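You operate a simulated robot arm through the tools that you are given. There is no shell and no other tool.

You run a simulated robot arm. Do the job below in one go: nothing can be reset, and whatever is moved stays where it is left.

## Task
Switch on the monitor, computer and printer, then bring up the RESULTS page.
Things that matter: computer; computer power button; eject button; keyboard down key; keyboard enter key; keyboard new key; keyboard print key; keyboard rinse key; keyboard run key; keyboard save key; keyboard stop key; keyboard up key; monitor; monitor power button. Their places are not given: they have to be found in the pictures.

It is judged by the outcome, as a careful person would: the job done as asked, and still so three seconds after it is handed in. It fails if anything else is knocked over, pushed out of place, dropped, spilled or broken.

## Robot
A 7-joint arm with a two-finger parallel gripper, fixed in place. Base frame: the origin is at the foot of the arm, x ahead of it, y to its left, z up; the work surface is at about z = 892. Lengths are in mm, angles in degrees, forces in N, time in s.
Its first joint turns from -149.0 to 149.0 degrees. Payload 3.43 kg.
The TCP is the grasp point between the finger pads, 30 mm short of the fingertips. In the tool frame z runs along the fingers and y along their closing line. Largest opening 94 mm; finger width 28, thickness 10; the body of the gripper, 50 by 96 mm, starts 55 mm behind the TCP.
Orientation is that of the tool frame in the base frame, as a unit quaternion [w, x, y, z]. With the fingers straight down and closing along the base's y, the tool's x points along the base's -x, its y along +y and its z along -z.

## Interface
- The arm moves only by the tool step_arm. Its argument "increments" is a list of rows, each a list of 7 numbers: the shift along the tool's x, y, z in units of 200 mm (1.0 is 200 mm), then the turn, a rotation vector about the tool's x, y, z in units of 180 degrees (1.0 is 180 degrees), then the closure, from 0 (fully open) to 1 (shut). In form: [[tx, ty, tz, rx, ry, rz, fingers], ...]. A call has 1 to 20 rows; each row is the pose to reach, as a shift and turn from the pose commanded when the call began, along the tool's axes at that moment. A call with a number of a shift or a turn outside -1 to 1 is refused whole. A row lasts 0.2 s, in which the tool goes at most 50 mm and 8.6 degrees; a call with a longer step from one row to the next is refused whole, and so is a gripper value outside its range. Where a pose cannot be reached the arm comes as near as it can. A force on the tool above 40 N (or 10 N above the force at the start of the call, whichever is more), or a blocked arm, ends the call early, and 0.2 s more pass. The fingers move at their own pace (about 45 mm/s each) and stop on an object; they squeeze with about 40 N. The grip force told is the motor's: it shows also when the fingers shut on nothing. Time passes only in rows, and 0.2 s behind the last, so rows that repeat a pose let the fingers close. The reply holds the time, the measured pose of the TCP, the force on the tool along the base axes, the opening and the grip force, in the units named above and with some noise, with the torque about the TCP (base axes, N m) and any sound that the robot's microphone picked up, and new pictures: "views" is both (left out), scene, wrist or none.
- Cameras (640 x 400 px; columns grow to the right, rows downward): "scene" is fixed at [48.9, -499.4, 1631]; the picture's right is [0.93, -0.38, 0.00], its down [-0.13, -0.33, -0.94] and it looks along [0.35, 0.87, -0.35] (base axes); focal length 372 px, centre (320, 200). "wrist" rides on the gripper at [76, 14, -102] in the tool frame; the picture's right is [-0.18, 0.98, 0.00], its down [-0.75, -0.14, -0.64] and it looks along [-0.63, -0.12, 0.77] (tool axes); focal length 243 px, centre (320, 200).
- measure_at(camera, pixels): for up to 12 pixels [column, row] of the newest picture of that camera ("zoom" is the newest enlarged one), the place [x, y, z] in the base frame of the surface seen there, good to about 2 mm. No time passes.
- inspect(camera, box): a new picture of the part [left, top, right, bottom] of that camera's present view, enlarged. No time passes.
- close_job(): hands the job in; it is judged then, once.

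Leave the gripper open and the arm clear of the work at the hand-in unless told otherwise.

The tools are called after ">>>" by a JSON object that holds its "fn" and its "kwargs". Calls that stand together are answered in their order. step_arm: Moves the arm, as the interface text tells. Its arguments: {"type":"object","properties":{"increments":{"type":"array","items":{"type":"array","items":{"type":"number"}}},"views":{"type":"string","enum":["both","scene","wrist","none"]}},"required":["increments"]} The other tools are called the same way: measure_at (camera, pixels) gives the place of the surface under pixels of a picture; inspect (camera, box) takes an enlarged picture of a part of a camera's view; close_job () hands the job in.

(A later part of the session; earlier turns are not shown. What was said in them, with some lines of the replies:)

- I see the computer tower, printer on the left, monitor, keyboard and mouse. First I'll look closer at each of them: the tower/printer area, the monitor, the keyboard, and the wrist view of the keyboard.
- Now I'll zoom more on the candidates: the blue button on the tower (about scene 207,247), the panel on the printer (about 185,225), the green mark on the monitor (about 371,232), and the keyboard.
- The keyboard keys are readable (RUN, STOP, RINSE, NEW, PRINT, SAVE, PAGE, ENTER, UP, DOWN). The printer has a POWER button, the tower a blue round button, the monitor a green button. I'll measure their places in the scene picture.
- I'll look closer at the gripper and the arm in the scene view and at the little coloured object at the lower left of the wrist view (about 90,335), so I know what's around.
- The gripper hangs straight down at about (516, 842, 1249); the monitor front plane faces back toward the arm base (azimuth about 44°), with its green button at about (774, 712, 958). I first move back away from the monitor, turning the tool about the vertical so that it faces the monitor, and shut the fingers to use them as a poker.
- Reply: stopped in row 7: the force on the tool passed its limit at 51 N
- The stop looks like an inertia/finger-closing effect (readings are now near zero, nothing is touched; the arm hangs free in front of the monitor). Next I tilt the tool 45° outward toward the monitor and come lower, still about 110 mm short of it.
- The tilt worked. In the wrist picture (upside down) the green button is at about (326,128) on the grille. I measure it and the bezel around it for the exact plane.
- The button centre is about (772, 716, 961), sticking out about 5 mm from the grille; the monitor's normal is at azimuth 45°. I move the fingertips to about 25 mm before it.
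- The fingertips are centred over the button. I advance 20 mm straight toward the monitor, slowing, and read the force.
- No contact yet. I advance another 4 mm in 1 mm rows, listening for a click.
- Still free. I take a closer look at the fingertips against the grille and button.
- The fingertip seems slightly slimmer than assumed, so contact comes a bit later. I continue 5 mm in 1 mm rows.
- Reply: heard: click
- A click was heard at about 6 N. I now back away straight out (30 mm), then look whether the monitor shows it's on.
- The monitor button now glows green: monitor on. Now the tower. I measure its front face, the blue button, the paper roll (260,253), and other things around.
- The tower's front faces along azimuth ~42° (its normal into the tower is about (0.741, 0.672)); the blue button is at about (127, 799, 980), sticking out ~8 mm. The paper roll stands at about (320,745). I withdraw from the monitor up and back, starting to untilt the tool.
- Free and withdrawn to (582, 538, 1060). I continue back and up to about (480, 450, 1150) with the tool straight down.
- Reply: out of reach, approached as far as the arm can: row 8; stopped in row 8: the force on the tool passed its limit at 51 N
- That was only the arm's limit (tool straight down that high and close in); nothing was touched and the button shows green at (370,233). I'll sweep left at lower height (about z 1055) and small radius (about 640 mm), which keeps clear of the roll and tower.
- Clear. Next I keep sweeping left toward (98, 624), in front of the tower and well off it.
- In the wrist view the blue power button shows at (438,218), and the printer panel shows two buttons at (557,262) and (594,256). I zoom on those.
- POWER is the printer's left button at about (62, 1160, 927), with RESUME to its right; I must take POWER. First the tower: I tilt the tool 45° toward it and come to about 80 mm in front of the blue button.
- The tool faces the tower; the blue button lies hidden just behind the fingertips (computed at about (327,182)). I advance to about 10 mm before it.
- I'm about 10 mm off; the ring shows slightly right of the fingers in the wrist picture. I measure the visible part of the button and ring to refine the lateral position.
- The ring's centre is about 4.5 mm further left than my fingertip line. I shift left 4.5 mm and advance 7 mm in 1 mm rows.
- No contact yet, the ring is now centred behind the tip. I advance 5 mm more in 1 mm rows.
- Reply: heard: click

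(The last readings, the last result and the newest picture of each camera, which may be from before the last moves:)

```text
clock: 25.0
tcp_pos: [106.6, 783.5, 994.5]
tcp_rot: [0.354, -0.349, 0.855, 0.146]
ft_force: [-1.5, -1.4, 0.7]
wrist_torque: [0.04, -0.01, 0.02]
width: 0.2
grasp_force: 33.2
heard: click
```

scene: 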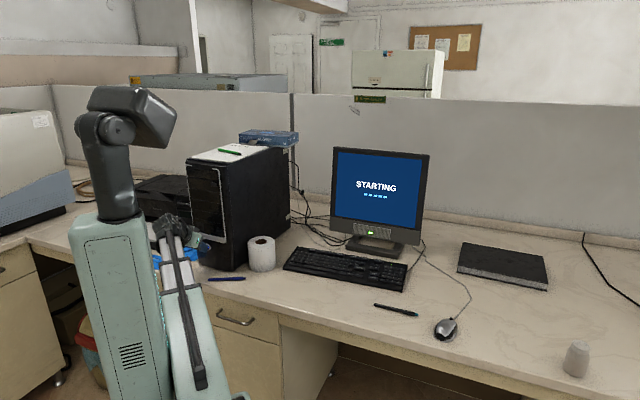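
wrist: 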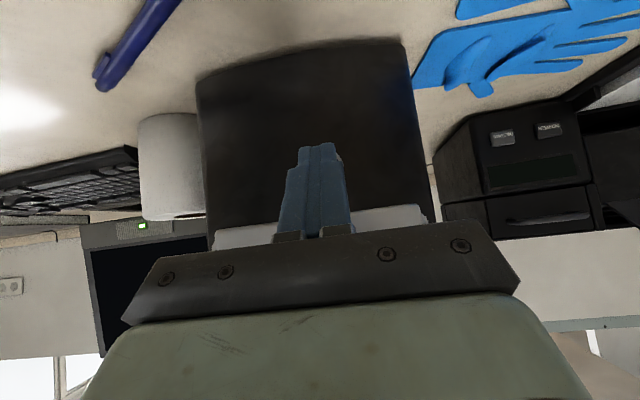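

A click, and the monitor shows "STARTING": the computer is on. I back off 80 mm straight out of the tower's front.

>>> {"fn": "step_arm", "kwargs": {"increments": [[0.0177, 0, -0.0177, 0, 0, 0, 1], [0.053, 0, -0.053, 0, 0, 0, 1], [0.106, 0, -0.106, 0, 0, 0, 1], [0.16, 0, -0.16, 0, 0, 0, 1], [0.22, 0, -0.22, 0, 0, 0, 1], [0.283, 0, -0.283, 0, 0, 0, 1]], "views": "both"}}

>>> {"fn": "inspect", "kwargs": {"camera": "scene", "box": [320, 140, 440, 250]}}

>>> {"fn": "inspect", "kwargs": {"camera": "wrist", "box": [420, 60, 640, 260]}}

```text
clock: 26.4
tcp_pos: [48.3, 728.2, 994.9]
tcp_rot: [0.354, -0.348, 0.856, 0.145]
ft_force: [-0.9, 0.0, -0.4]
wrist_torque: [0.01, -0.02, -0.01]
width: 0.0
grasp_force: 33.4
```

scene: 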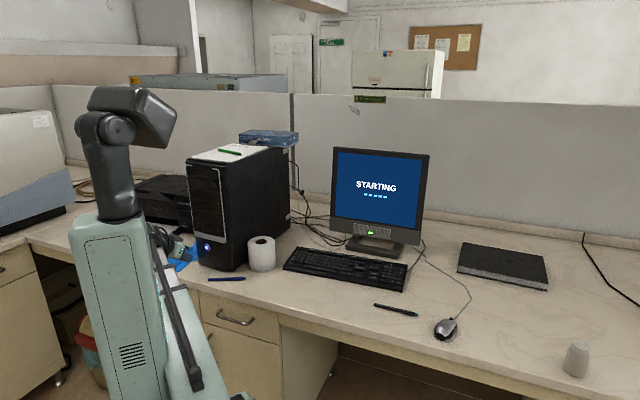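
wrist: 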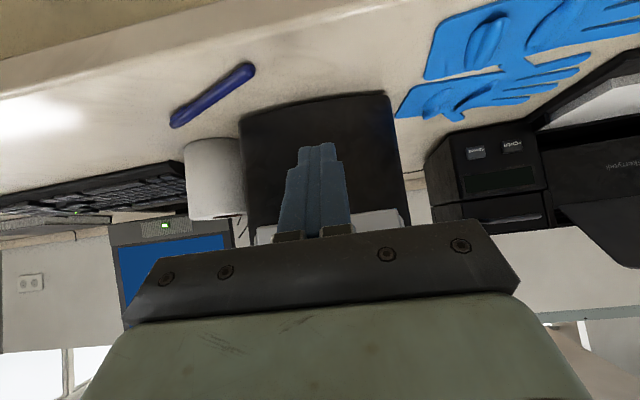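

```text
3.64 times, centred on (380, 195) of scene
```

zoom: 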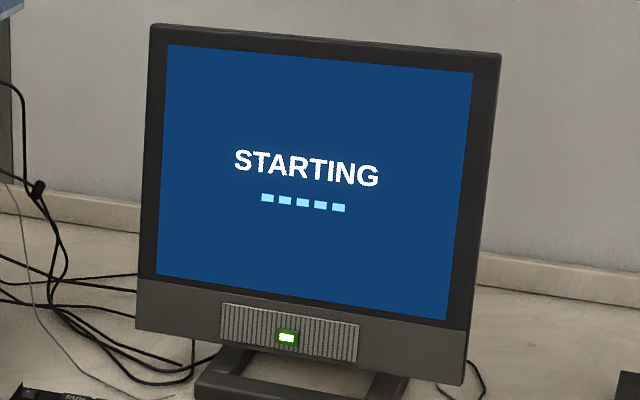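

```text
2.00 times, centred on (530, 160) of wrist
```

zoom: 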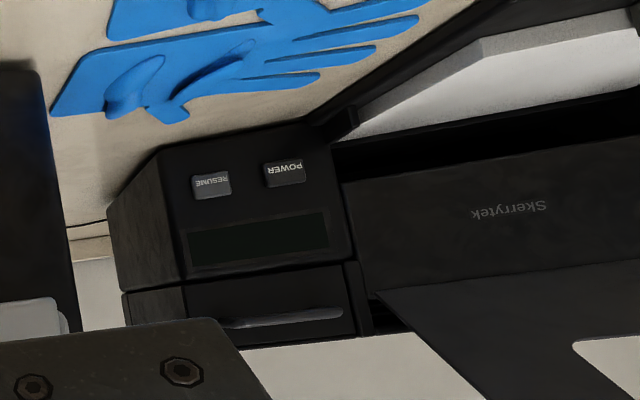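

Computer and monitor both glow. Now I measure the printer panel: POWER at wrist (512,146), RESUME (475,152), the tray corner and glove edges.

>>> {"fn": "measure_at", "kwargs": {"camera": "wrist", "pixels": [[512, 146], [512, 142], [512, 150], [504, 148], [519, 145], [475.5, 152.5], [495, 150], [460, 145], [528, 165], [545, 120], [580, 110], [600, 110]]}}

>>> {"fn": "measure_at", "kwargs": {"camera": "wrist", "pixels": [[533, 135], [535, 148], [590, 160], [470, 185], [530, 185], [545, 210], [480, 218], [455, 180], [425, 160], [550, 80]]}}

```text
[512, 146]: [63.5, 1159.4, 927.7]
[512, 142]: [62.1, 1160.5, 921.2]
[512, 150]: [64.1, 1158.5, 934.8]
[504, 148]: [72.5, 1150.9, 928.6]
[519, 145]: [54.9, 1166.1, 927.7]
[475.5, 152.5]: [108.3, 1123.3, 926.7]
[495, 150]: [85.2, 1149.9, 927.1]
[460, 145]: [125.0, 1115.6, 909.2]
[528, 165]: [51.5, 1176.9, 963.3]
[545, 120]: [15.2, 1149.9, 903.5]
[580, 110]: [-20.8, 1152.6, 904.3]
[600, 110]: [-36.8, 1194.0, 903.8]
```

```text
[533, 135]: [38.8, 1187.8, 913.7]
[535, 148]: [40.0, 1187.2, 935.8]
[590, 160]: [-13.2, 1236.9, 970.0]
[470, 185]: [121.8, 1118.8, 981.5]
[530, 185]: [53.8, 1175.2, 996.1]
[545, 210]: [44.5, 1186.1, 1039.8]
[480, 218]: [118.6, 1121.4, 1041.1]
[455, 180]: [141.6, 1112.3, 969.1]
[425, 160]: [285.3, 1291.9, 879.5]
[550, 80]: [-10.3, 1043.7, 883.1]
```

POWER is centred at about (63.5, 1159, 928), protruding ~6 mm, printer normal at azimuth 50°; the paper tray is to its left at z≈904–911. I swing left past the tower's front corner, turning the tool toward azimuth 70°, to about (-40, 850, 1010).

>>> {"fn": "step_arm", "kwargs": {"increments": [[-0.016, 0.093, 0.003, -0.0134, -0.0048, -0.0118, 1], [-0.0325, 0.186, 0.006, -0.0268, -0.0096, -0.0237, 1], [-0.049, 0.279, 0.009, -0.04, -0.0143, -0.0355, 1], [-0.065, 0.372, 0.012, -0.0535, -0.0191, -0.0474, 1], [-0.081, 0.465, 0.015, -0.067, -0.0239, -0.0592, 1], [-0.0975, 0.558, 0.018, -0.08, -0.0287, -0.071, 1], [-0.114, 0.651, 0.021, -0.0936, -0.0334, -0.0829, 1], [-0.13, 0.744, 0.024, -0.107, -0.0382, -0.0947, 1], [-0.13, 0.744, 0.024, -0.107, -0.0382, -0.0947, 1]], "views": "both"}}

```text
clock: 28.4
tcp_pos: [-41.4, 849.5, 1010.2]
tcp_rot: [0.358, -0.516, 0.736, 0.253]
ft_force: [0.1, 0.6, 0.2]
wrist_torque: [-0.01, 0.02, 0.0]
width: 0.0
grasp_force: 33.6
```

scene: 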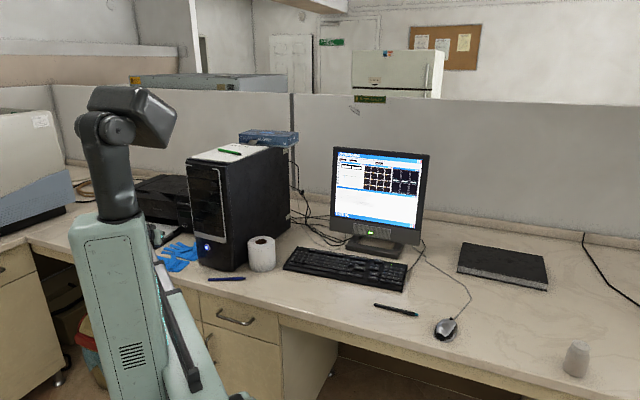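
wrist: 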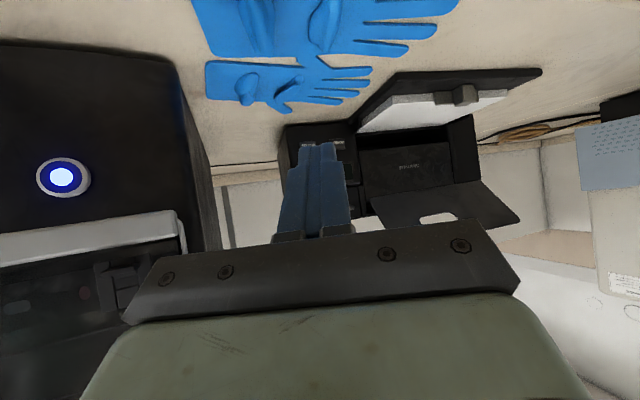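

The computer has booted and shows a program window. I look at the screen and at the printer in the wrist view.

>>> {"fn": "inspect", "kwargs": {"camera": "scene", "box": [330, 145, 430, 230]}}

>>> {"fn": "inspect", "kwargs": {"camera": "wrist", "box": [260, 60, 540, 240]}}

>>> {"fn": "measure_at", "kwargs": {"camera": "wrist", "pixels": [[338, 144], [306, 145], [355, 120], [355, 130], [375, 105], [535, 72], [400, 72], [465, 95], [305, 80], [290, 95], [245, 90], [320, 20]]}}

```text
4.71 times, centred on (380, 188) of scene
```

zoom: 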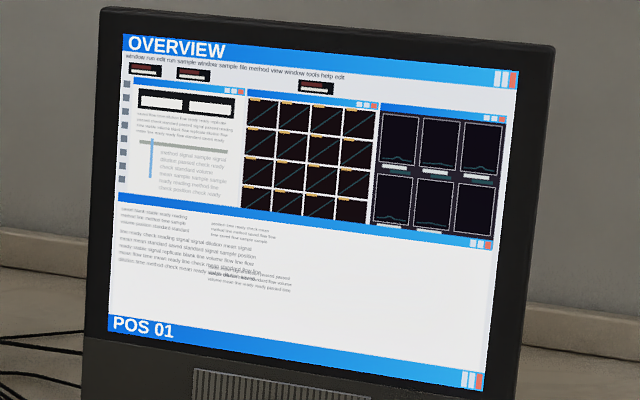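

```text
2.22 times, centred on (400, 150) of wrist
```

zoom: 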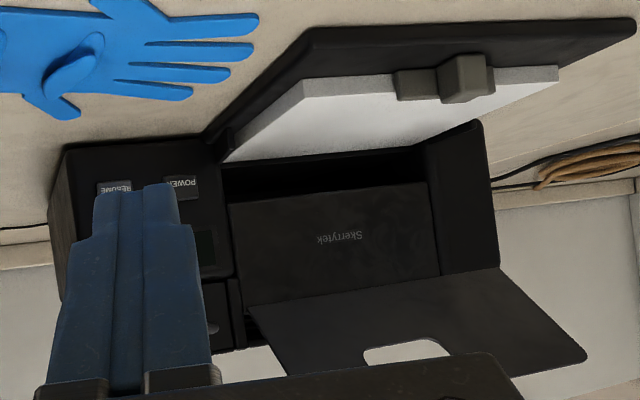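

```text
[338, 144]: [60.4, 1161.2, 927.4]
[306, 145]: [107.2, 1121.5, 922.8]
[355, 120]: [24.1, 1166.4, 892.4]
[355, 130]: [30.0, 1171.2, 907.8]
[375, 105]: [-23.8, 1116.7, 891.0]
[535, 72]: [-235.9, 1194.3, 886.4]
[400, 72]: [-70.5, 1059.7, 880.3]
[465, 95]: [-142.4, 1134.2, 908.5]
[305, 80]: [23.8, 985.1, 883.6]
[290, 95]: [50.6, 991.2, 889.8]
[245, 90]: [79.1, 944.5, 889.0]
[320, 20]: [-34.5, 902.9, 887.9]
```

The screen shows page "OVERVIEW" (POS 01). Now on to the printer: from here I extend to about (8, 1050, 957), still ~90 mm short of the panel.

>>> {"fn": "step_arm", "kwargs": {"increments": [[-0.042, 0.011, 0.097, 0, 0, 0, 1], [-0.085, 0.022, 0.194, 0, 0, 0, 1], [-0.127, 0.033, 0.292, 0, 0, 0, 1], [-0.17, 0.044, 0.389, 0, 0, 0, 1], [-0.212, 0.0545, 0.486, 0, 0, 0, 1], [-0.254, 0.065, 0.583, 0, 0, 0, 1], [-0.297, 0.076, 0.68, 0, 0, 0, 1], [-0.339, 0.087, 0.778, 0, 0, 0, 1], [-0.382, 0.098, 0.875, 0, 0, 0, 1], [-0.424, 0.109, 0.972, 0, 0, 0, 1], [-0.424, 0.109, 0.972, 0, 0, 0, 1]], "views": "both"}}

>>> {"fn": "inspect", "kwargs": {"camera": "scene", "box": [120, 170, 230, 280]}}

>>> {"fn": "inspect", "kwargs": {"camera": "wrist", "box": [240, 60, 440, 220]}}

```text
clock: 30.8
tcp_pos: [9.9, 1050.8, 957.2]
tcp_rot: [0.359, -0.515, 0.736, 0.252]
ft_force: [0.6, 0.9, -0.1]
wrist_torque: [-0.03, 0.03, 0.01]
width: 0.1
grasp_force: 32.9
```

scene: 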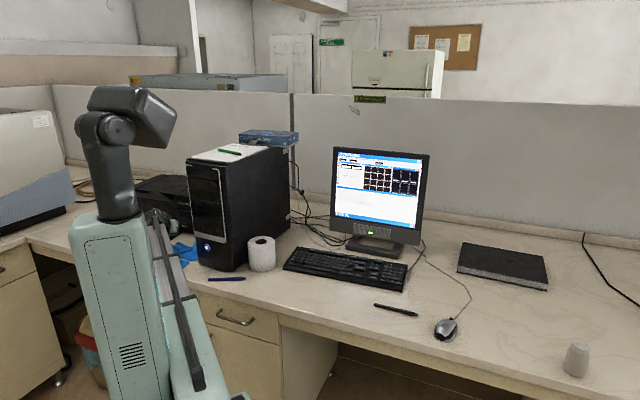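
wrist: 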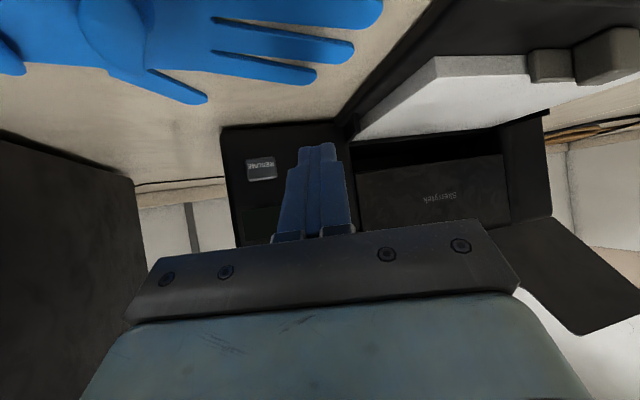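

```text
3.64 times, centred on (175, 225) of scene
```

zoom: 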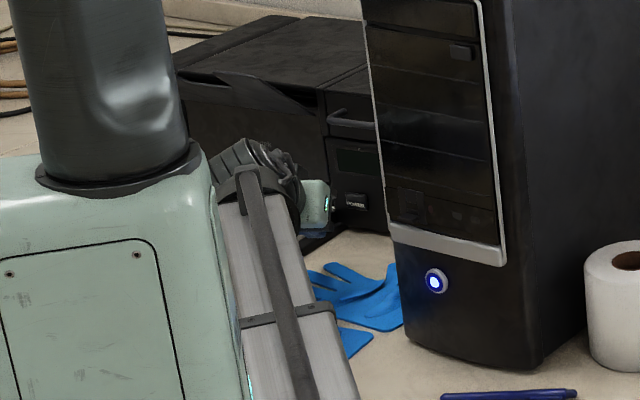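

```text
2.50 times, centred on (340, 140) of wrist
```

zoom: 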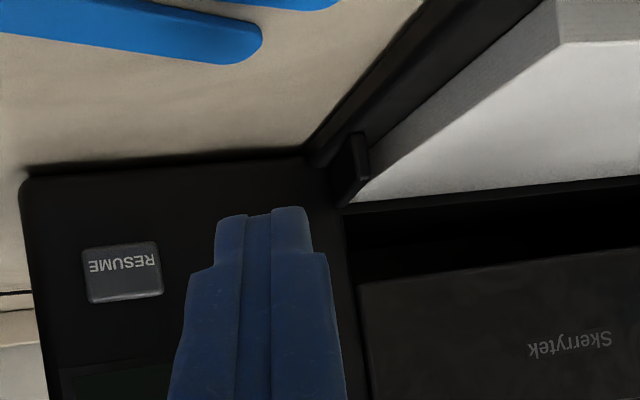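

Reach is fine; only RESUME is visible at (261,168), POWER lies right behind the fingertips as wanted. I advance to about 12 mm before POWER, a bit left of its centre since the right fingertip corner leads.

>>> {"fn": "step_arm", "kwargs": {"increments": [[-0.033, -0.002, 0.067, 0, 0, 0, 1], [-0.066, -0.004, 0.135, 0, 0, 0, 1], [-0.099, -0.006, 0.202, 0, 0, 0, 1], [-0.132, -0.008, 0.27, 0, 0, 0, 1], [-0.16, -0.009, 0.327, 0, 0, 0, 1], [-0.1815, -0.0105, 0.3705, 0, 0, 0, 1], [-0.1815, -0.0105, 0.3705, 0, 0, 0, 1]], "views": "both"}}

>>> {"fn": "inspect", "kwargs": {"camera": "scene", "box": [165, 205, 215, 245]}}

>>> {"fn": "inspect", "kwargs": {"camera": "wrist", "box": [240, 60, 440, 220]}}

```text
clock: 32.4
tcp_pos: [38.5, 1124.9, 941.1]
tcp_rot: [0.358, -0.517, 0.735, 0.253]
ft_force: [0.0, -0.1, -0.2]
wrist_torque: [0.0, -0.06, -0.02]
width: 0.1
grasp_force: 32.8
```

scene: 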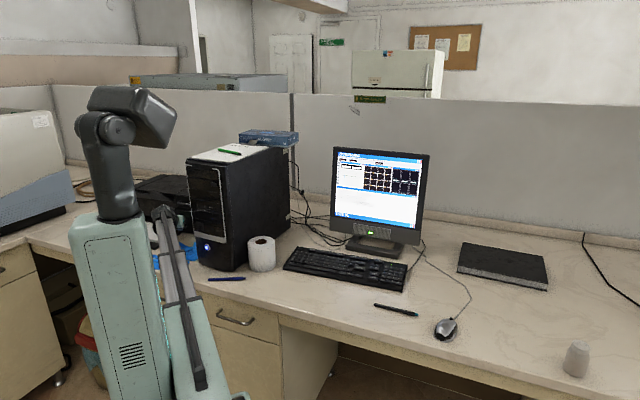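
wrist: 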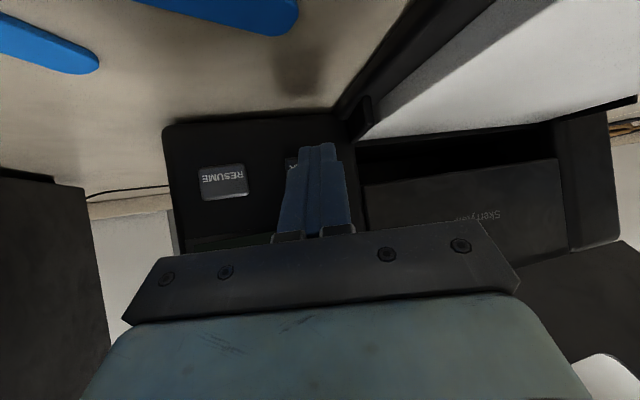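

```text
10.00 times, centred on (190, 225) of scene
```

zoom: 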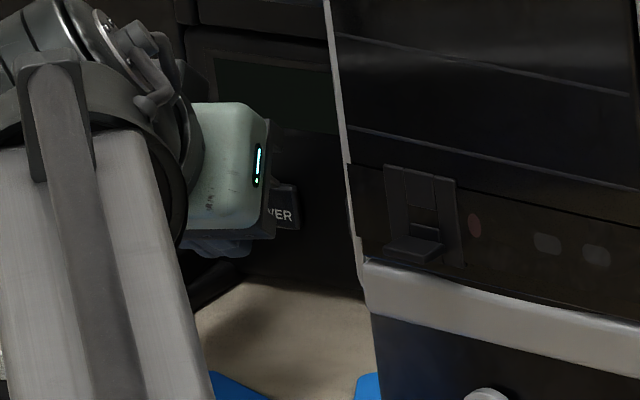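

```text
2.50 times, centred on (340, 140) of wrist
```

zoom: 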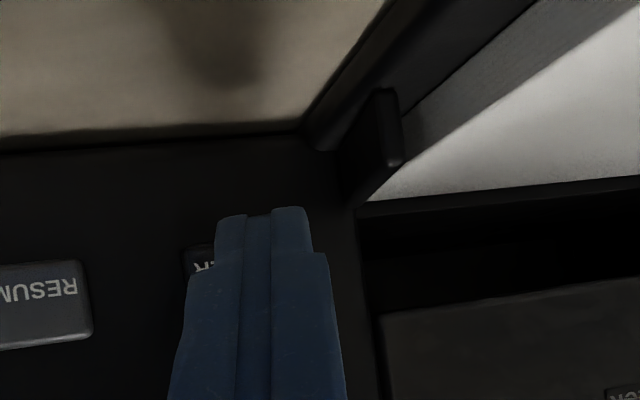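

The leading fingertip corner projects onto about the middle of the POWER button. I advance 9 mm along the panel normal, then read.

>>> {"fn": "step_arm", "kwargs": {"increments": [[-0.0087, -0.0051, 0.0111, 0, 0, 0, 1], [-0.0174, -0.0102, 0.0222, 0, 0, 0, 1], [-0.0232, -0.0136, 0.0296, 0, 0, 0, 1], [-0.0261, -0.0153, 0.0333, 0, 0, 0, 1], [-0.0261, -0.0153, 0.0333, 0, 0, 0, 1]], "views": "wrist"}}

>>> {"fn": "inspect", "kwargs": {"camera": "wrist", "box": [240, 60, 440, 220]}}

```text
clock: 33.6
tcp_pos: [45.4, 1131.6, 940.0]
tcp_rot: [0.359, -0.516, 0.736, 0.252]
ft_force: [-0.4, 0.3, -0.2]
wrist_torque: [0.01, 0.0, 0.02]
width: 0.0
grasp_force: 33.2
```

wrist: 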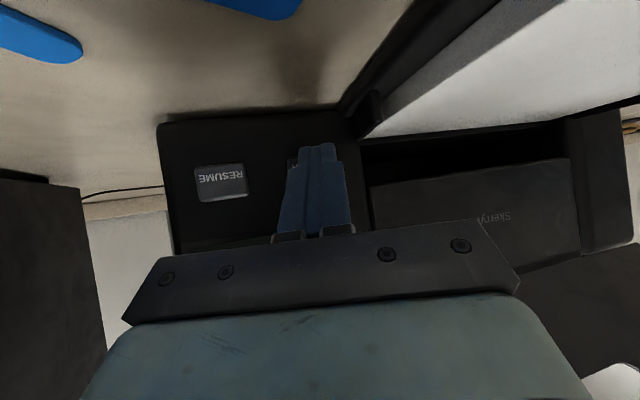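

```text
2.50 times, centred on (340, 140) of wrist
```

zoom: 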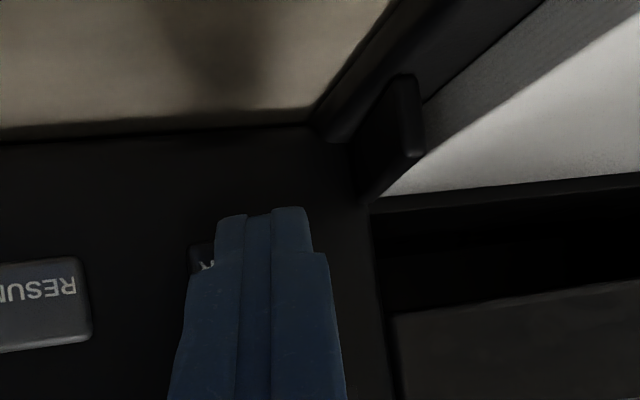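

Aligned and not yet touching. I advance 6 mm more in 1 mm rows.

>>> {"fn": "step_arm", "kwargs": {"increments": [[-0.0029, -0.0017, 0.0037, 0, 0, 0, 1], [-0.0058, -0.0034, 0.0074, 0, 0, 0, 1], [-0.0087, -0.0051, 0.0111, 0, 0, 0, 1], [-0.0116, -0.0068, 0.0148, 0, 0, 0, 1], [-0.0145, -0.0085, 0.0185, 0, 0, 0, 1], [-0.0174, -0.0102, 0.0222, 0, 0, 0, 1]], "views": "wrist"}}

```text
clock: 35.0
tcp_pos: [48.2, 1136.7, 940.4]
tcp_rot: [0.359, -0.516, 0.736, 0.252]
ft_force: [-2.7, -4.2, -0.4]
wrist_torque: [-0.04, 0.03, 0.0]
width: 0.1
grasp_force: 33.3
heard: click
```

wrist: 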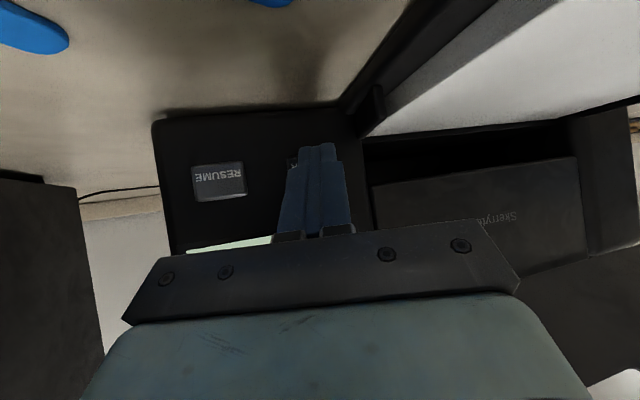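

Click, and the printer's display lights up (pale green at (230,243)). I back out along the normal first, then along the way I came.

>>> {"fn": "step_arm", "kwargs": {"increments": [[0.0145, 0.0085, -0.0185, 0, 0, 0, 1], [0.0435, 0.0255, -0.0555, 0, 0, 0, 1], [0.087, 0.03, -0.14, 0, 0, 0, 1], [0.13, 0.032, -0.23, 0, 0, 0, 1], [0.176, 0.033, -0.325, 0, 0, 0, 1], [0.223, 0.033, -0.421, 0, 0, 0, 1]], "views": "both"}}

>>> {"fn": "inspect", "kwargs": {"camera": "scene", "box": [150, 190, 230, 260]}}

>>> {"fn": "inspect", "kwargs": {"camera": "scene", "box": [330, 145, 430, 230]}}

```text
clock: 36.4
tcp_pos: [8.5, 1052.2, 957.3]
tcp_rot: [0.36, -0.516, 0.735, 0.252]
ft_force: [0.5, 0.0, -0.9]
wrist_torque: [0.02, 0.01, -0.01]
width: 0.3
grasp_force: 32.8
```

scene: 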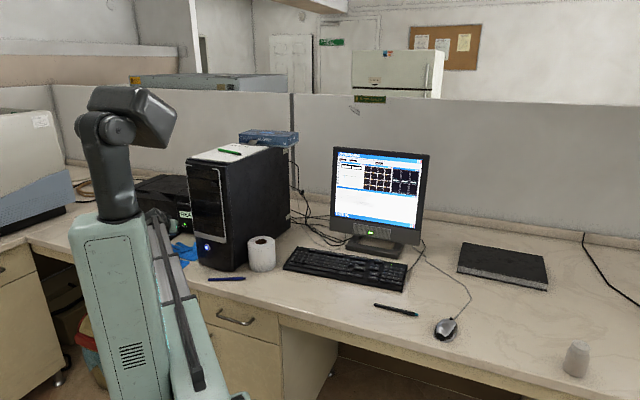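
wrist: 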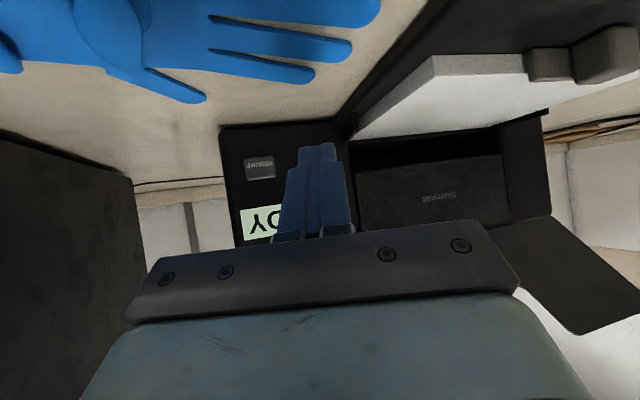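

```text
5.71 times, centred on (190, 225) of scene
```

zoom: 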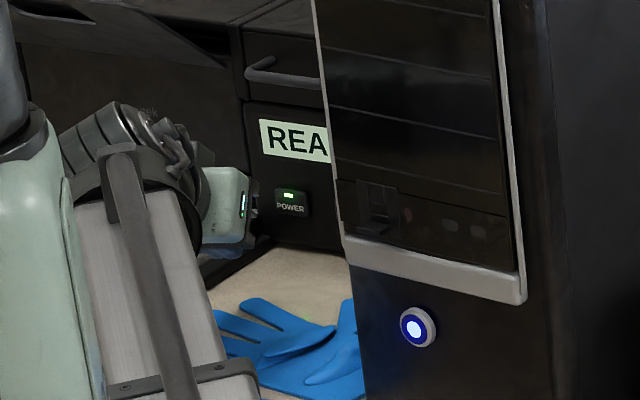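

```text
4.71 times, centred on (380, 188) of scene
```

zoom: 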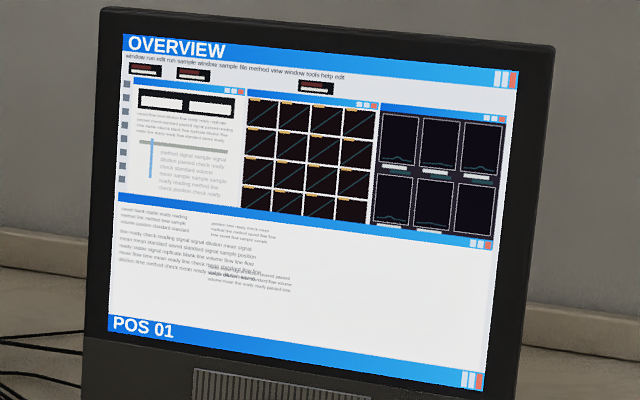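

The printer shows "READ(Y)" and its button is lit green. Monitor, computer and printer are all on; the screen shows OVERVIEW. Now I go back out the way I came, to about (-42, 850, 1010).

>>> {"fn": "step_arm", "kwargs": {"increments": [[0.042, -0.011, -0.097, 0, 0, 0, 1], [0.085, -0.022, -0.194, 0, 0, 0, 1], [0.127, -0.033, -0.292, 0, 0, 0, 1], [0.17, -0.044, -0.389, 0, 0, 0, 1], [0.212, -0.0545, -0.486, 0, 0, 0, 1], [0.254, -0.065, -0.583, 0, 0, 0, 1], [0.297, -0.076, -0.68, 0, 0, 0, 1], [0.339, -0.087, -0.778, 0, 0, 0, 1], [0.382, -0.098, -0.875, 0, 0, 0, 1], [0.424, -0.109, -0.972, 0, 0, 0, 1]], "views": "none"}}

```text
clock: 38.6
tcp_pos: [-38.9, 849.0, 1011.0]
tcp_rot: [0.359, -0.515, 0.736, 0.254]
ft_force: [0.1, -0.2, 0.7]
wrist_torque: [-0.01, -0.01, 0.01]
width: 0.2
grasp_force: 32.8
```

Next I go back around the tower's front corner to about (48, 728, 995), turning the tool back.

>>> {"fn": "step_arm", "kwargs": {"increments": [[0.04, -0.077, -0.035, 0.0134, 0.0048, 0.0118, 1], [0.08, -0.154, -0.07, 0.0268, 0.0096, 0.0237, 1], [0.12, -0.231, -0.105, 0.04, 0.0143, 0.0355, 1], [0.16, -0.308, -0.14, 0.0535, 0.0191, 0.0474, 1], [0.2, -0.385, -0.175, 0.067, 0.0239, 0.0592, 1], [0.24, -0.462, -0.21, 0.08, 0.0287, 0.071, 1], [0.28, -0.54, -0.245, 0.0936, 0.0334, 0.0829, 1], [0.321, -0.6165, -0.2805, 0.107, 0.0382, 0.0947, 1]], "views": "none"}}

```text
clock: 40.4
tcp_pos: [47.6, 729.8, 992.4]
tcp_rot: [0.354, -0.349, 0.856, 0.146]
ft_force: [0.2, -0.3, -0.5]
wrist_torque: [0.0, 0.01, -0.01]
width: 0.0
grasp_force: 32.7
```

Next: back off from the tower to (99, 625, 1056), untilting the tool to nearly vertical.

>>> {"fn": "step_arm", "kwargs": {"increments": [[-0.012, -0.069, -0.044, 0, 0.0278, 0, 1], [-0.024, -0.1385, -0.089, 0, 0.0556, 0, 1], [-0.036, -0.208, -0.133, 0, 0.0833, 0, 1], [-0.0475, -0.277, -0.177, 0, 0.111, 0, 1], [-0.059, -0.346, -0.2216, 0, 0.139, 0, 1], [-0.071, -0.4155, -0.266, 0, 0.1667, 0, 1], [-0.083, -0.485, -0.31, 0, 0.1944, 0, 1], [-0.095, -0.554, -0.3545, 0, 0.2222, 0, 1]], "views": "none"}}

```text
clock: 42.2
tcp_pos: [100.7, 624.5, 1056.3]
tcp_rot: [0.04, -0.377, 0.925, 0.017]
ft_force: [-0.6, -0.1, 1.1]
wrist_torque: [0.02, 0.0, -0.01]
width: 0.1
grasp_force: 33.0
```

Sweep right to (309, 554, 1054).

>>> {"fn": "step_arm", "kwargs": {"increments": [[-0.049, -0.098, 0.005, 0, 0, 0, 1], [-0.099, -0.196, 0.011, 0, 0, 0, 1], [-0.148, -0.294, 0.016, 0, 0, 0, 1], [-0.197, -0.392, 0.021, 0, 0, 0, 1], [-0.2465, -0.49, 0.026, 0, 0, 0, 1], [-0.296, -0.588, 0.032, 0, 0, 0, 1], [-0.345, -0.686, 0.037, 0, 0, 0, 1], [-0.394, -0.784, 0.042, 0, 0, 0, 1], [-0.444, -0.882, 0.048, 0, 0, 0, 1], [-0.493, -0.98, 0.053, 0, 0, 0, 1]], "views": "scene"}}

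```text
clock: 44.4
tcp_pos: [307.3, 554.2, 1054.3]
tcp_rot: [0.04, -0.378, 0.925, 0.018]
ft_force: [-0.4, 0.0, -0.4]
wrist_torque: [0.01, 0.02, -0.01]
width: 0.2
grasp_force: 33.1
```

scene: 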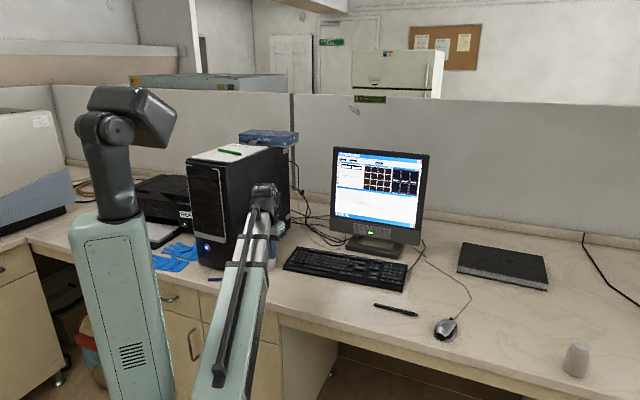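

The keyboard is unobstructed now. I zoom on its right half and measure the PAGE key and neighbours.

>>> {"fn": "inspect", "kwargs": {"camera": "scene", "box": [350, 250, 410, 290]}}

```text
10.00 times, centred on (380, 270) of scene
```

zoom: 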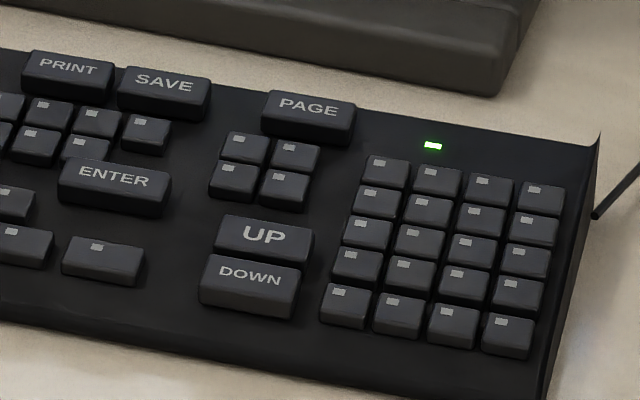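

>>> {"fn": "measure_at", "kwargs": {"camera": "zoom", "pixels": [[308, 107], [272, 95], [350, 104], [268, 110], [348, 120], [266, 125], [240, 145], [293, 155], [165, 83], [110, 178], [264, 237], [255, 272]]}}

>>> {"fn": "measure_at", "kwargs": {"camera": "zoom", "pixels": [[460, 60], [300, 20], [390, 130], [430, 145], [600, 150], [560, 380], [20, 130], [310, 112], [310, 98]]}}

```text
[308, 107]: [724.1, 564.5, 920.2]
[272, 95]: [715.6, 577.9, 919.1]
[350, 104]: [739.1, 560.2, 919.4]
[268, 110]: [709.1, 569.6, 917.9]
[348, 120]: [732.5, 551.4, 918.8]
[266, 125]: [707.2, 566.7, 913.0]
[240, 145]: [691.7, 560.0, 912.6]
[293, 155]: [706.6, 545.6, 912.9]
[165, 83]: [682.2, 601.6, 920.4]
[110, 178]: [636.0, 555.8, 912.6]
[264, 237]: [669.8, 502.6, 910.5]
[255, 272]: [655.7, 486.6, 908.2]
```

```text
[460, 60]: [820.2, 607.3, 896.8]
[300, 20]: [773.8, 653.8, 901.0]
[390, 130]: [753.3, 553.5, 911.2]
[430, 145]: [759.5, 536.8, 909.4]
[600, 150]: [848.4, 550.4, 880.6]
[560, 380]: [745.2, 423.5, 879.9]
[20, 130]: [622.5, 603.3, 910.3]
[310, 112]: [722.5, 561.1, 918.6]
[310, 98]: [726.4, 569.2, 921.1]
```

PAGE is centred at about (724, 564.5, 919.5), key long axis along (0.80,-0.60), neighbours' tops 7 mm lower. A green LED lights on the keyboard. I move right toward it in two stages, turning the tool to yaw 53° with a 20° tilt so that one fingertip edge presses the key.

>>> {"fn": "step_arm", "kwargs": {"increments": [[-0.082, -0.078, 0.016, -0.0013, -0.0104, -0.0058, 1], [-0.164, -0.156, 0.032, -0.0026, -0.0208, -0.0117, 1], [-0.247, -0.2345, 0.048, -0.0039, -0.0312, -0.0175, 1], [-0.329, -0.313, 0.064, -0.0052, -0.0416, -0.0234, 1], [-0.411, -0.391, 0.08, -0.0064, -0.052, -0.0292, 1], [-0.493, -0.469, 0.096, -0.0077, -0.0624, -0.0351, 1], [-0.575, -0.547, 0.1125, -0.009, -0.0728, -0.041, 1], [-0.6575, -0.6255, 0.1285, -0.0103, -0.0832, -0.0468, 1]], "views": "none"}}

```text
clock: 46.2
tcp_pos: [488.4, 558.3, 1040.0]
tcp_rot: [0.155, -0.438, 0.882, 0.078]
ft_force: [-0.2, -0.2, -0.3]
wrist_torque: [-0.02, -0.03, 0.0]
width: 0.0
grasp_force: 32.5
```

Next I go on to (650, 560, 1010), still above the keyboard.

>>> {"fn": "step_arm", "kwargs": {"increments": [[-0.052, -0.08, 0.0387, 0, 0, 0, 1], [-0.104, -0.16, 0.0774, 0, 0, 0, 1], [-0.155, -0.24, 0.116, 0, 0, 0, 1], [-0.207, -0.319, 0.155, 0, 0, 0, 1], [-0.259, -0.399, 0.193, 0, 0, 0, 1], [-0.311, -0.479, 0.232, 0, 0, 0, 1], [-0.363, -0.559, 0.271, 0, 0, 0, 1], [-0.4145, -0.6385, 0.3095, 0, 0, 0, 1], [-0.4145, -0.6385, 0.3095, 0, 0, 0, 1]], "views": "both"}}

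```text
clock: 48.2
tcp_pos: [651.5, 558.5, 1009.9]
tcp_rot: [0.154, -0.439, 0.882, 0.079]
ft_force: [-0.2, -0.2, 0.2]
wrist_torque: [0.0, 0.0, -0.01]
width: 0.1
grasp_force: 32.8
```

scene: 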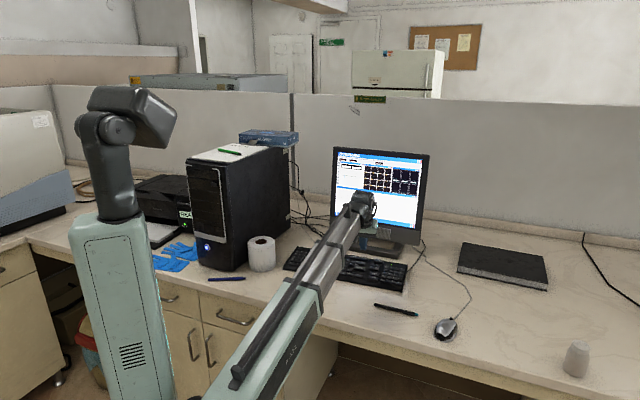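
wrist: 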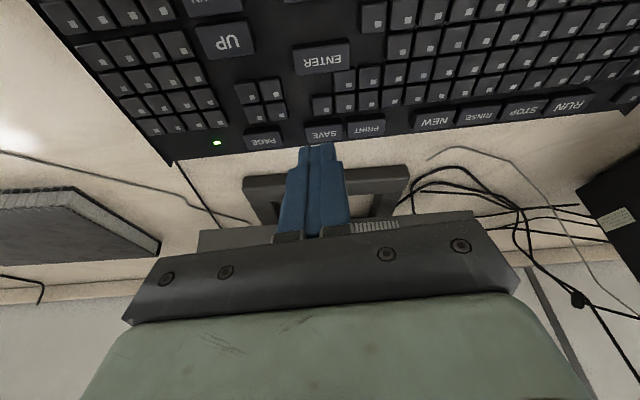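

The wrist picture shows PAGE at (263,140), SAVE (323,134). I measure PAGE again from here.

>>> {"fn": "inspect", "kwargs": {"camera": "wrist", "box": [200, 80, 360, 180]}}

>>> {"fn": "measure_at", "kwargs": {"camera": "wrist", "pixels": [[263, 140], [248, 141], [278, 138], [263, 135], [263, 145], [263, 149], [218, 143], [263, 127], [250, 116], [323, 133], [265, 158], [240, 205]]}}

```text
4.00 times, centred on (280, 130) of wrist
```

zoom: 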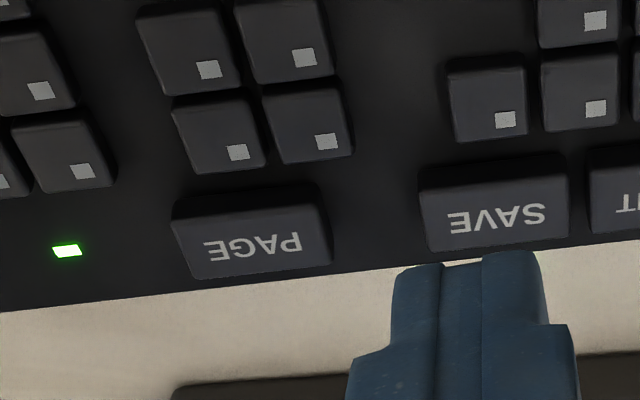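

```text
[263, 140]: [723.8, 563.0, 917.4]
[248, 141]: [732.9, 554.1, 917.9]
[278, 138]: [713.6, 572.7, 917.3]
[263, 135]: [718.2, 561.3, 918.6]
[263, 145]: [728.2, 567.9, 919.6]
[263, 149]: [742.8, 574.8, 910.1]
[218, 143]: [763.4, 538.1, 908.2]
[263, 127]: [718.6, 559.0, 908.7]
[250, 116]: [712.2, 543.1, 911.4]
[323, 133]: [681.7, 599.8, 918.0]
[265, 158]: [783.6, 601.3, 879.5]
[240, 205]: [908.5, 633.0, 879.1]
```

PAGE centre confirmed at about (724, 563.5, 918.5). I move the fingertips to about 15 mm above it.

>>> {"fn": "step_arm", "kwargs": {"increments": [[-0.034, -0.0685, 0.05, 0, 0, 0, 1], [-0.068, -0.137, 0.1, 0, 0, 0, 1], [-0.1, -0.206, 0.16, 0, 0, 0, 1], [-0.125, -0.26, 0.23, 0, 0, 0, 1], [-0.1355, -0.274, 0.288, 0, 0, 0, 1], [-0.1355, -0.274, 0.288, 0, 0, 0, 1]], "views": "both"}}

>>> {"fn": "inspect", "kwargs": {"camera": "wrist", "box": [240, 70, 400, 190]}}

>>> {"fn": "inspect", "kwargs": {"camera": "scene", "box": [340, 220, 420, 290]}}

```text
clock: 49.6
tcp_pos: [723.0, 563.4, 965.8]
tcp_rot: [0.155, -0.439, 0.882, 0.078]
ft_force: [0.2, -0.3, -0.3]
wrist_torque: [0.02, -0.01, 0.0]
width: 0.0
grasp_force: 33.2
```

scene: 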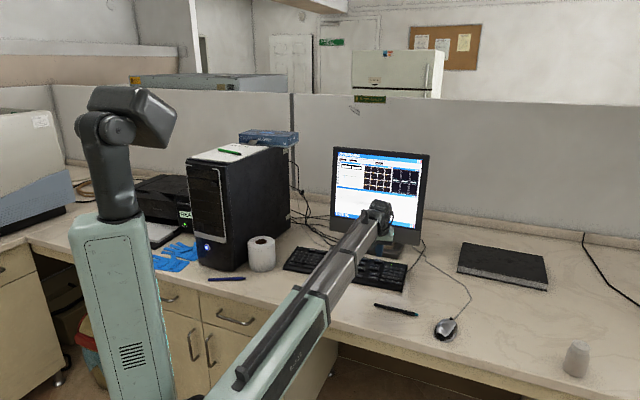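
wrist: 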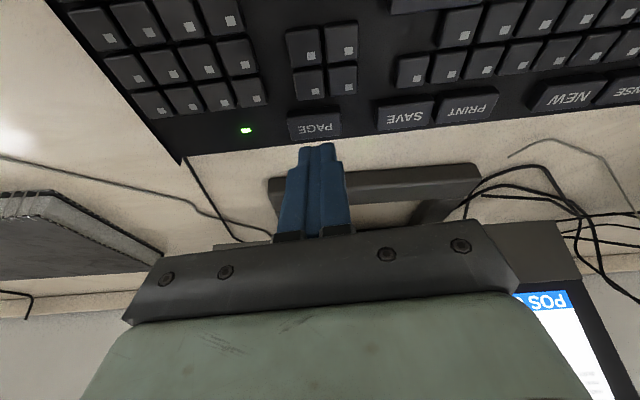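

```text
3.33 times, centred on (320, 130) of wrist
```

zoom: 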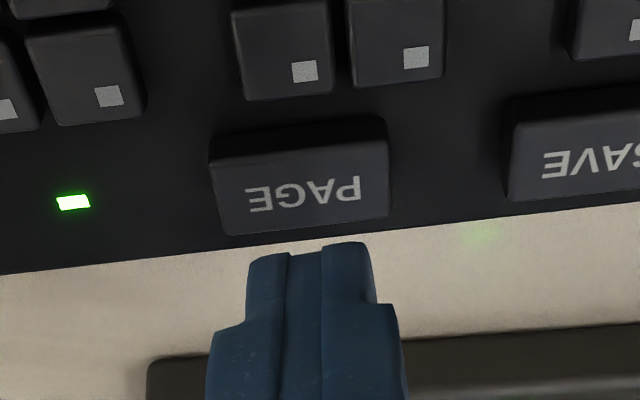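

```text
5.71 times, centred on (380, 255) of scene
```

zoom: 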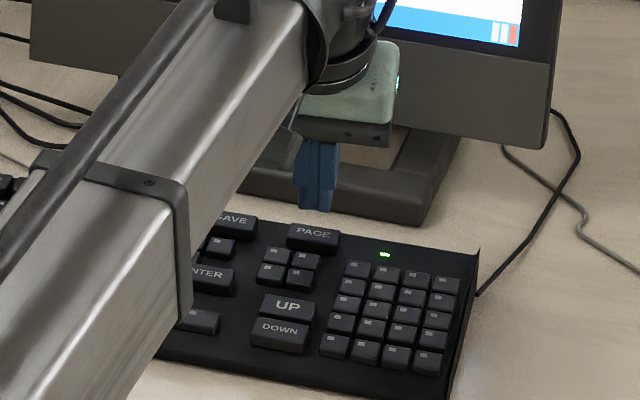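

The tip's edge projects down exactly onto the centre of PAGE. I descend 12 mm, then slowly further.

>>> {"fn": "step_arm", "kwargs": {"increments": [[0.0085, 0, 0.0235, 0, 0, 0, 1], [0.0153, 0, 0.0423, 0, 0, 0, 1], [0.0204, 0, 0.0564, 0, 0, 0, 1], [0.0221, 0, 0.0611, 0, 0, 0, 1], [0.0238, 0, 0.0658, 0, 0, 0, 1], [0.0255, 0, 0.0705, 0, 0, 0, 1]], "views": "wrist"}}

```text
clock: 51.0
tcp_pos: [723.1, 564.0, 950.5]
tcp_rot: [0.156, -0.439, 0.881, 0.079]
ft_force: [-0.5, 0.5, -0.9]
wrist_torque: [0.0, -0.02, -0.02]
width: 0.0
grasp_force: 32.7
```

wrist: 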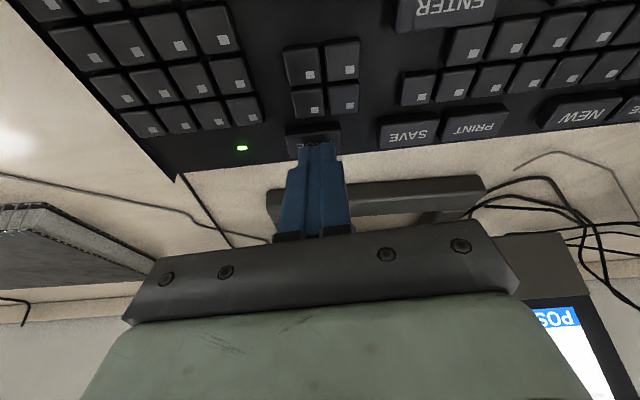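

Just above contact, on the PAGE key. I go down up to 4 mm more in 1 mm rows.

>>> {"fn": "step_arm", "kwargs": {"increments": [[0.0017, 0, 0.0047, 0, 0, 0, 1], [0.0034, 0, 0.0094, 0, 0, 0, 1], [0.0051, 0, 0.0141, 0, 0, 0, 1]], "views": "scene"}}

```text
clock: 51.8
tcp_pos: [722.8, 563.2, 947.0]
tcp_rot: [0.156, -0.439, 0.882, 0.078]
ft_force: [-0.3, -0.8, 0.3]
wrist_torque: [0.01, 0.03, 0.03]
width: 0.0
grasp_force: 32.7
heard: click
```

scene: 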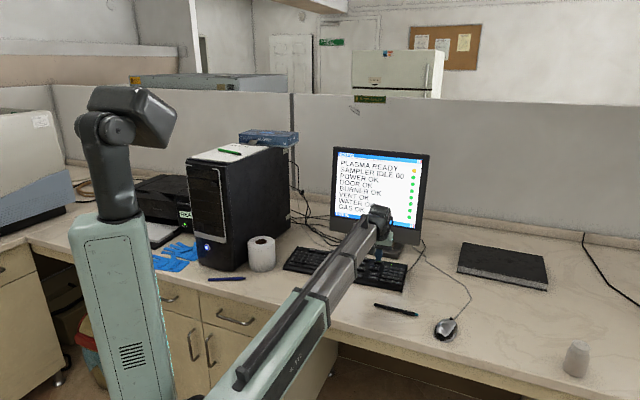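

The page changed. I lift 12 mm to release the key and look at the screen.

>>> {"fn": "step_arm", "kwargs": {"increments": [[-0.0051, 0, -0.0141, 0, 0, 0, 1], [-0.0119, 0, -0.0329, 0, 0, 0, 1], [-0.0204, 0, -0.0564, 0, 0, 0, 1]], "views": "scene"}}

>>> {"fn": "inspect", "kwargs": {"camera": "scene", "box": [330, 145, 430, 230]}}

```text
clock: 52.6
tcp_pos: [721.0, 563.4, 958.6]
tcp_rot: [0.155, -0.44, 0.881, 0.078]
ft_force: [-0.4, 0.5, 0.1]
wrist_torque: [0.0, -0.02, 0.0]
width: 0.0
grasp_force: 32.7
```

scene: 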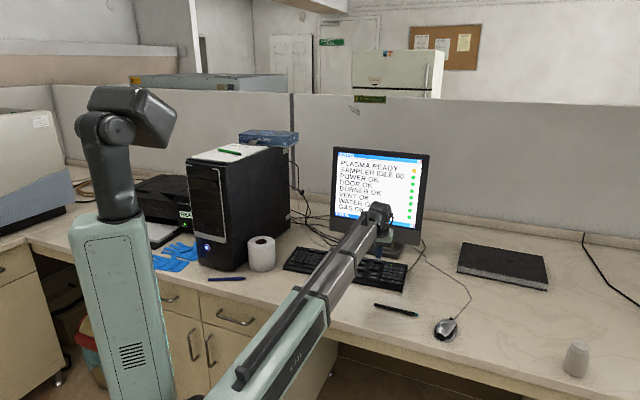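

```text
4.71 times, centred on (380, 188) of scene
```

zoom: 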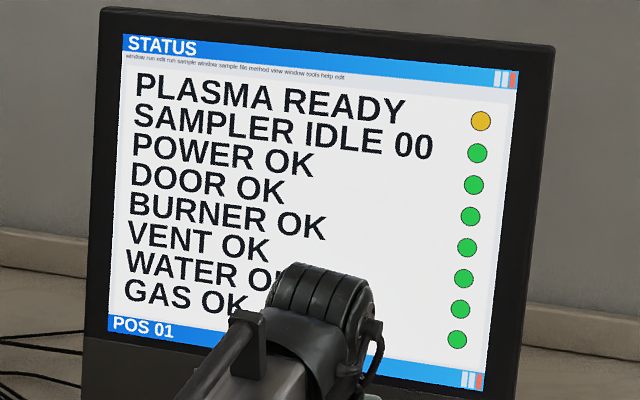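

PAGE moved from OVERVIEW to STATUS. I press PAGE again: down 12 mm slowly at the end, then lift 12 mm in the same call, and look.

>>> {"fn": "step_arm", "kwargs": {"increments": [[0.0068, 0, 0.0188, 0, 0, 0, 1], [0.0136, 0, 0.0376, 0, 0, 0, 1], [0.017, 0, 0.047, 0, 0, 0, 1], [0.0187, 0, 0.0517, 0, 0, 0, 1], [0.0204, 0, 0.0564, 0, 0, 0, 1], [0.0136, 0, 0.0376, 0, 0, 0, 1], [0.0068, 0, 0.0188, 0, 0, 0, 1], [0, 0, 0, 0, 0, 0, 1]], "views": "scene"}}

>>> {"fn": "inspect", "kwargs": {"camera": "scene", "box": [330, 145, 430, 230]}}

```text
clock: 54.4
tcp_pos: [722.0, 563.2, 958.7]
tcp_rot: [0.154, -0.438, 0.882, 0.078]
ft_force: [-0.3, 0.3, -0.1]
wrist_torque: [0.01, -0.05, 0.0]
width: 0.0
grasp_force: 33.2
heard: click
```

scene: 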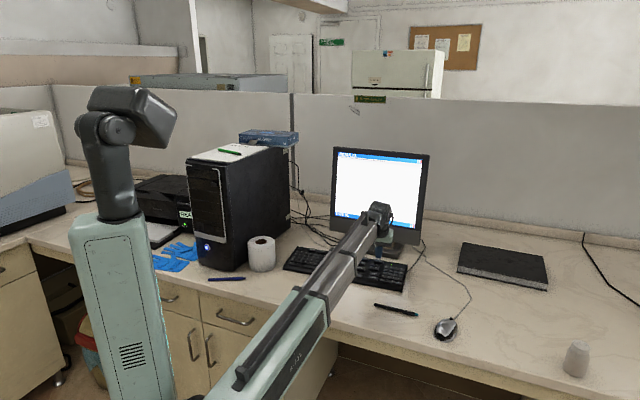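

```text
4.71 times, centred on (380, 188) of scene
```

zoom: 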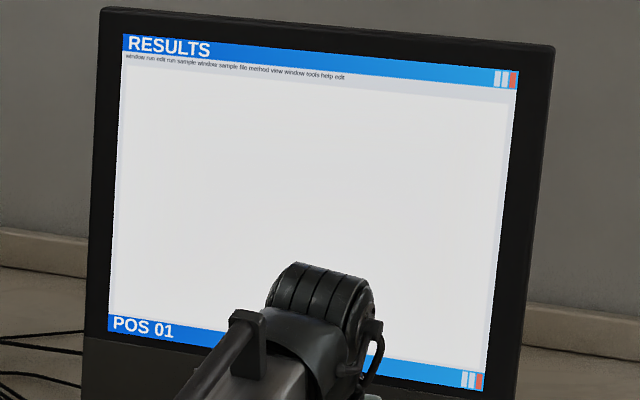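

The screen shows RESULTS. I lift straight up 100 mm, then draw back 100 mm, and open the fingers there in free air.

>>> {"fn": "step_arm", "kwargs": {"increments": [[-0.034, 0, -0.094, 0, 0, 0, 1], [-0.068, 0, -0.188, 0, 0, 0, 1], [-0.102, 0, -0.282, 0, 0, 0, 1], [-0.136, 0, -0.376, 0, 0, 0, 1], [-0.17, 0, -0.47, 0, 0, 0, 1], [-0.076, 0, -0.504, 0, 0, 0, 1], [0.018, 0, -0.538, 0, 0, 0, 1], [0.112, 0, -0.572, 0, 0, 0, 1], [0.206, 0, -0.606, 0, 0, 0, 1], [0.3, 0, -0.64, 0, 0, 0, 1]], "views": "none"}}

>>> {"fn": "step_arm", "kwargs": {"increments": [[0, 0, 0, 0, 0, 0, 0.6], [0, 0, 0, 0, 0, 0, 0.3], [0, 0, 0, 0, 0, 0, 0], [0, 0, 0, 0, 0, 0, 0], [0, 0, 0, 0, 0, 0, 0], [0, 0, 0, 0, 0, 0, 0], [0, 0, 0, 0, 0, 0, 0]], "views": "both"}}

>>> {"fn": "inspect", "kwargs": {"camera": "scene", "box": [320, 140, 440, 250]}}

>>> {"fn": "inspect", "kwargs": {"camera": "scene", "box": [130, 130, 300, 290]}}

```text
clock: 56.6
tcp_pos: [663.0, 481.7, 1060.4]
tcp_rot: [0.156, -0.44, 0.881, 0.079]
ft_force: [0.9, -0.6, -0.7]
wrist_torque: [0.02, 0.01, 0.01]
width: 0.0
grasp_force: 32.4
```

```text
clock: 58.2
tcp_pos: [662.5, 481.5, 1059.7]
tcp_rot: [0.155, -0.439, 0.882, 0.078]
ft_force: [0.0, -0.1, 0.6]
wrist_torque: [0.06, -0.01, 0.01]
width: 93.9
grasp_force: 0.0
```

scene: 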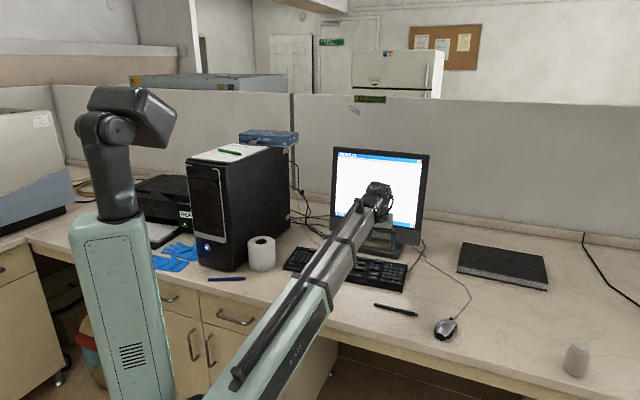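
wrist: 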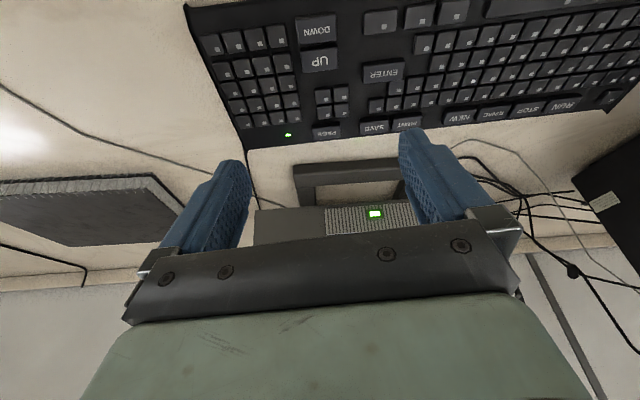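

```text
3.64 times, centred on (380, 195) of scene
```

zoom: 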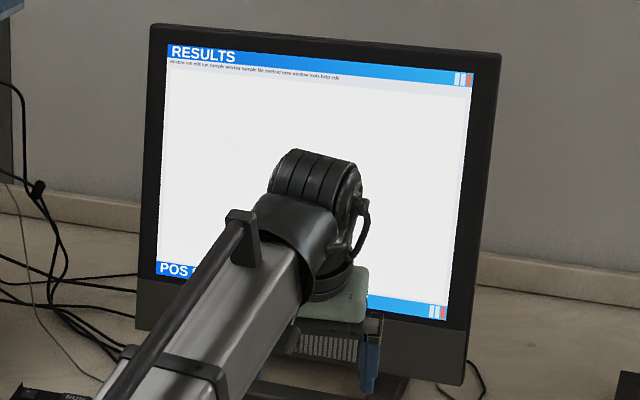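

```text
2.50 times, centred on (215, 210) of scene
```

zoom: 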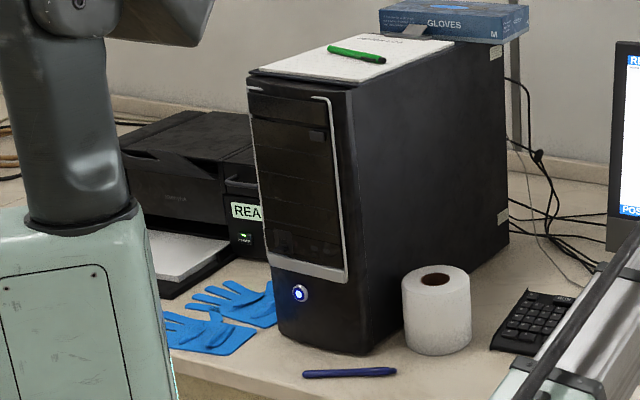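

The monitor button is lit green, the tower button is lit blue-white, and the printer display reads READY with a green light. The screen shows RESULTS, nothing was moved, the gripper is open and the arm is about 110 mm clear above the keyboard. I'm handing the job in.

>>> {"fn": "close_job", "kwargs": {}}

```text
The job is handed in.
```

The monitor, computer and printer are all switched on, and the screen shows the RESULTS page.

- **Monitor:** its button clicked and now glows green.
- **Computer:** its front button clicked and lit up, and it booted to the OVERVIEW page.
- **Printer:** I pressed POWER, not RESUME. Its display came on with "READY" and the button light is green.
- **RESULTS page:** two presses of the PAGE key took the screen from OVERVIEW to STATUS to RESULTS.

I saw nothing else moved or knocked over in the final pictures. The arm stopped itself twice on its force limit, once while the fingers were closing and once at the edge of its reach. I saw no sign it had touched anything either time. At hand-in the gripper was open and the arm was clear above the keyboard.
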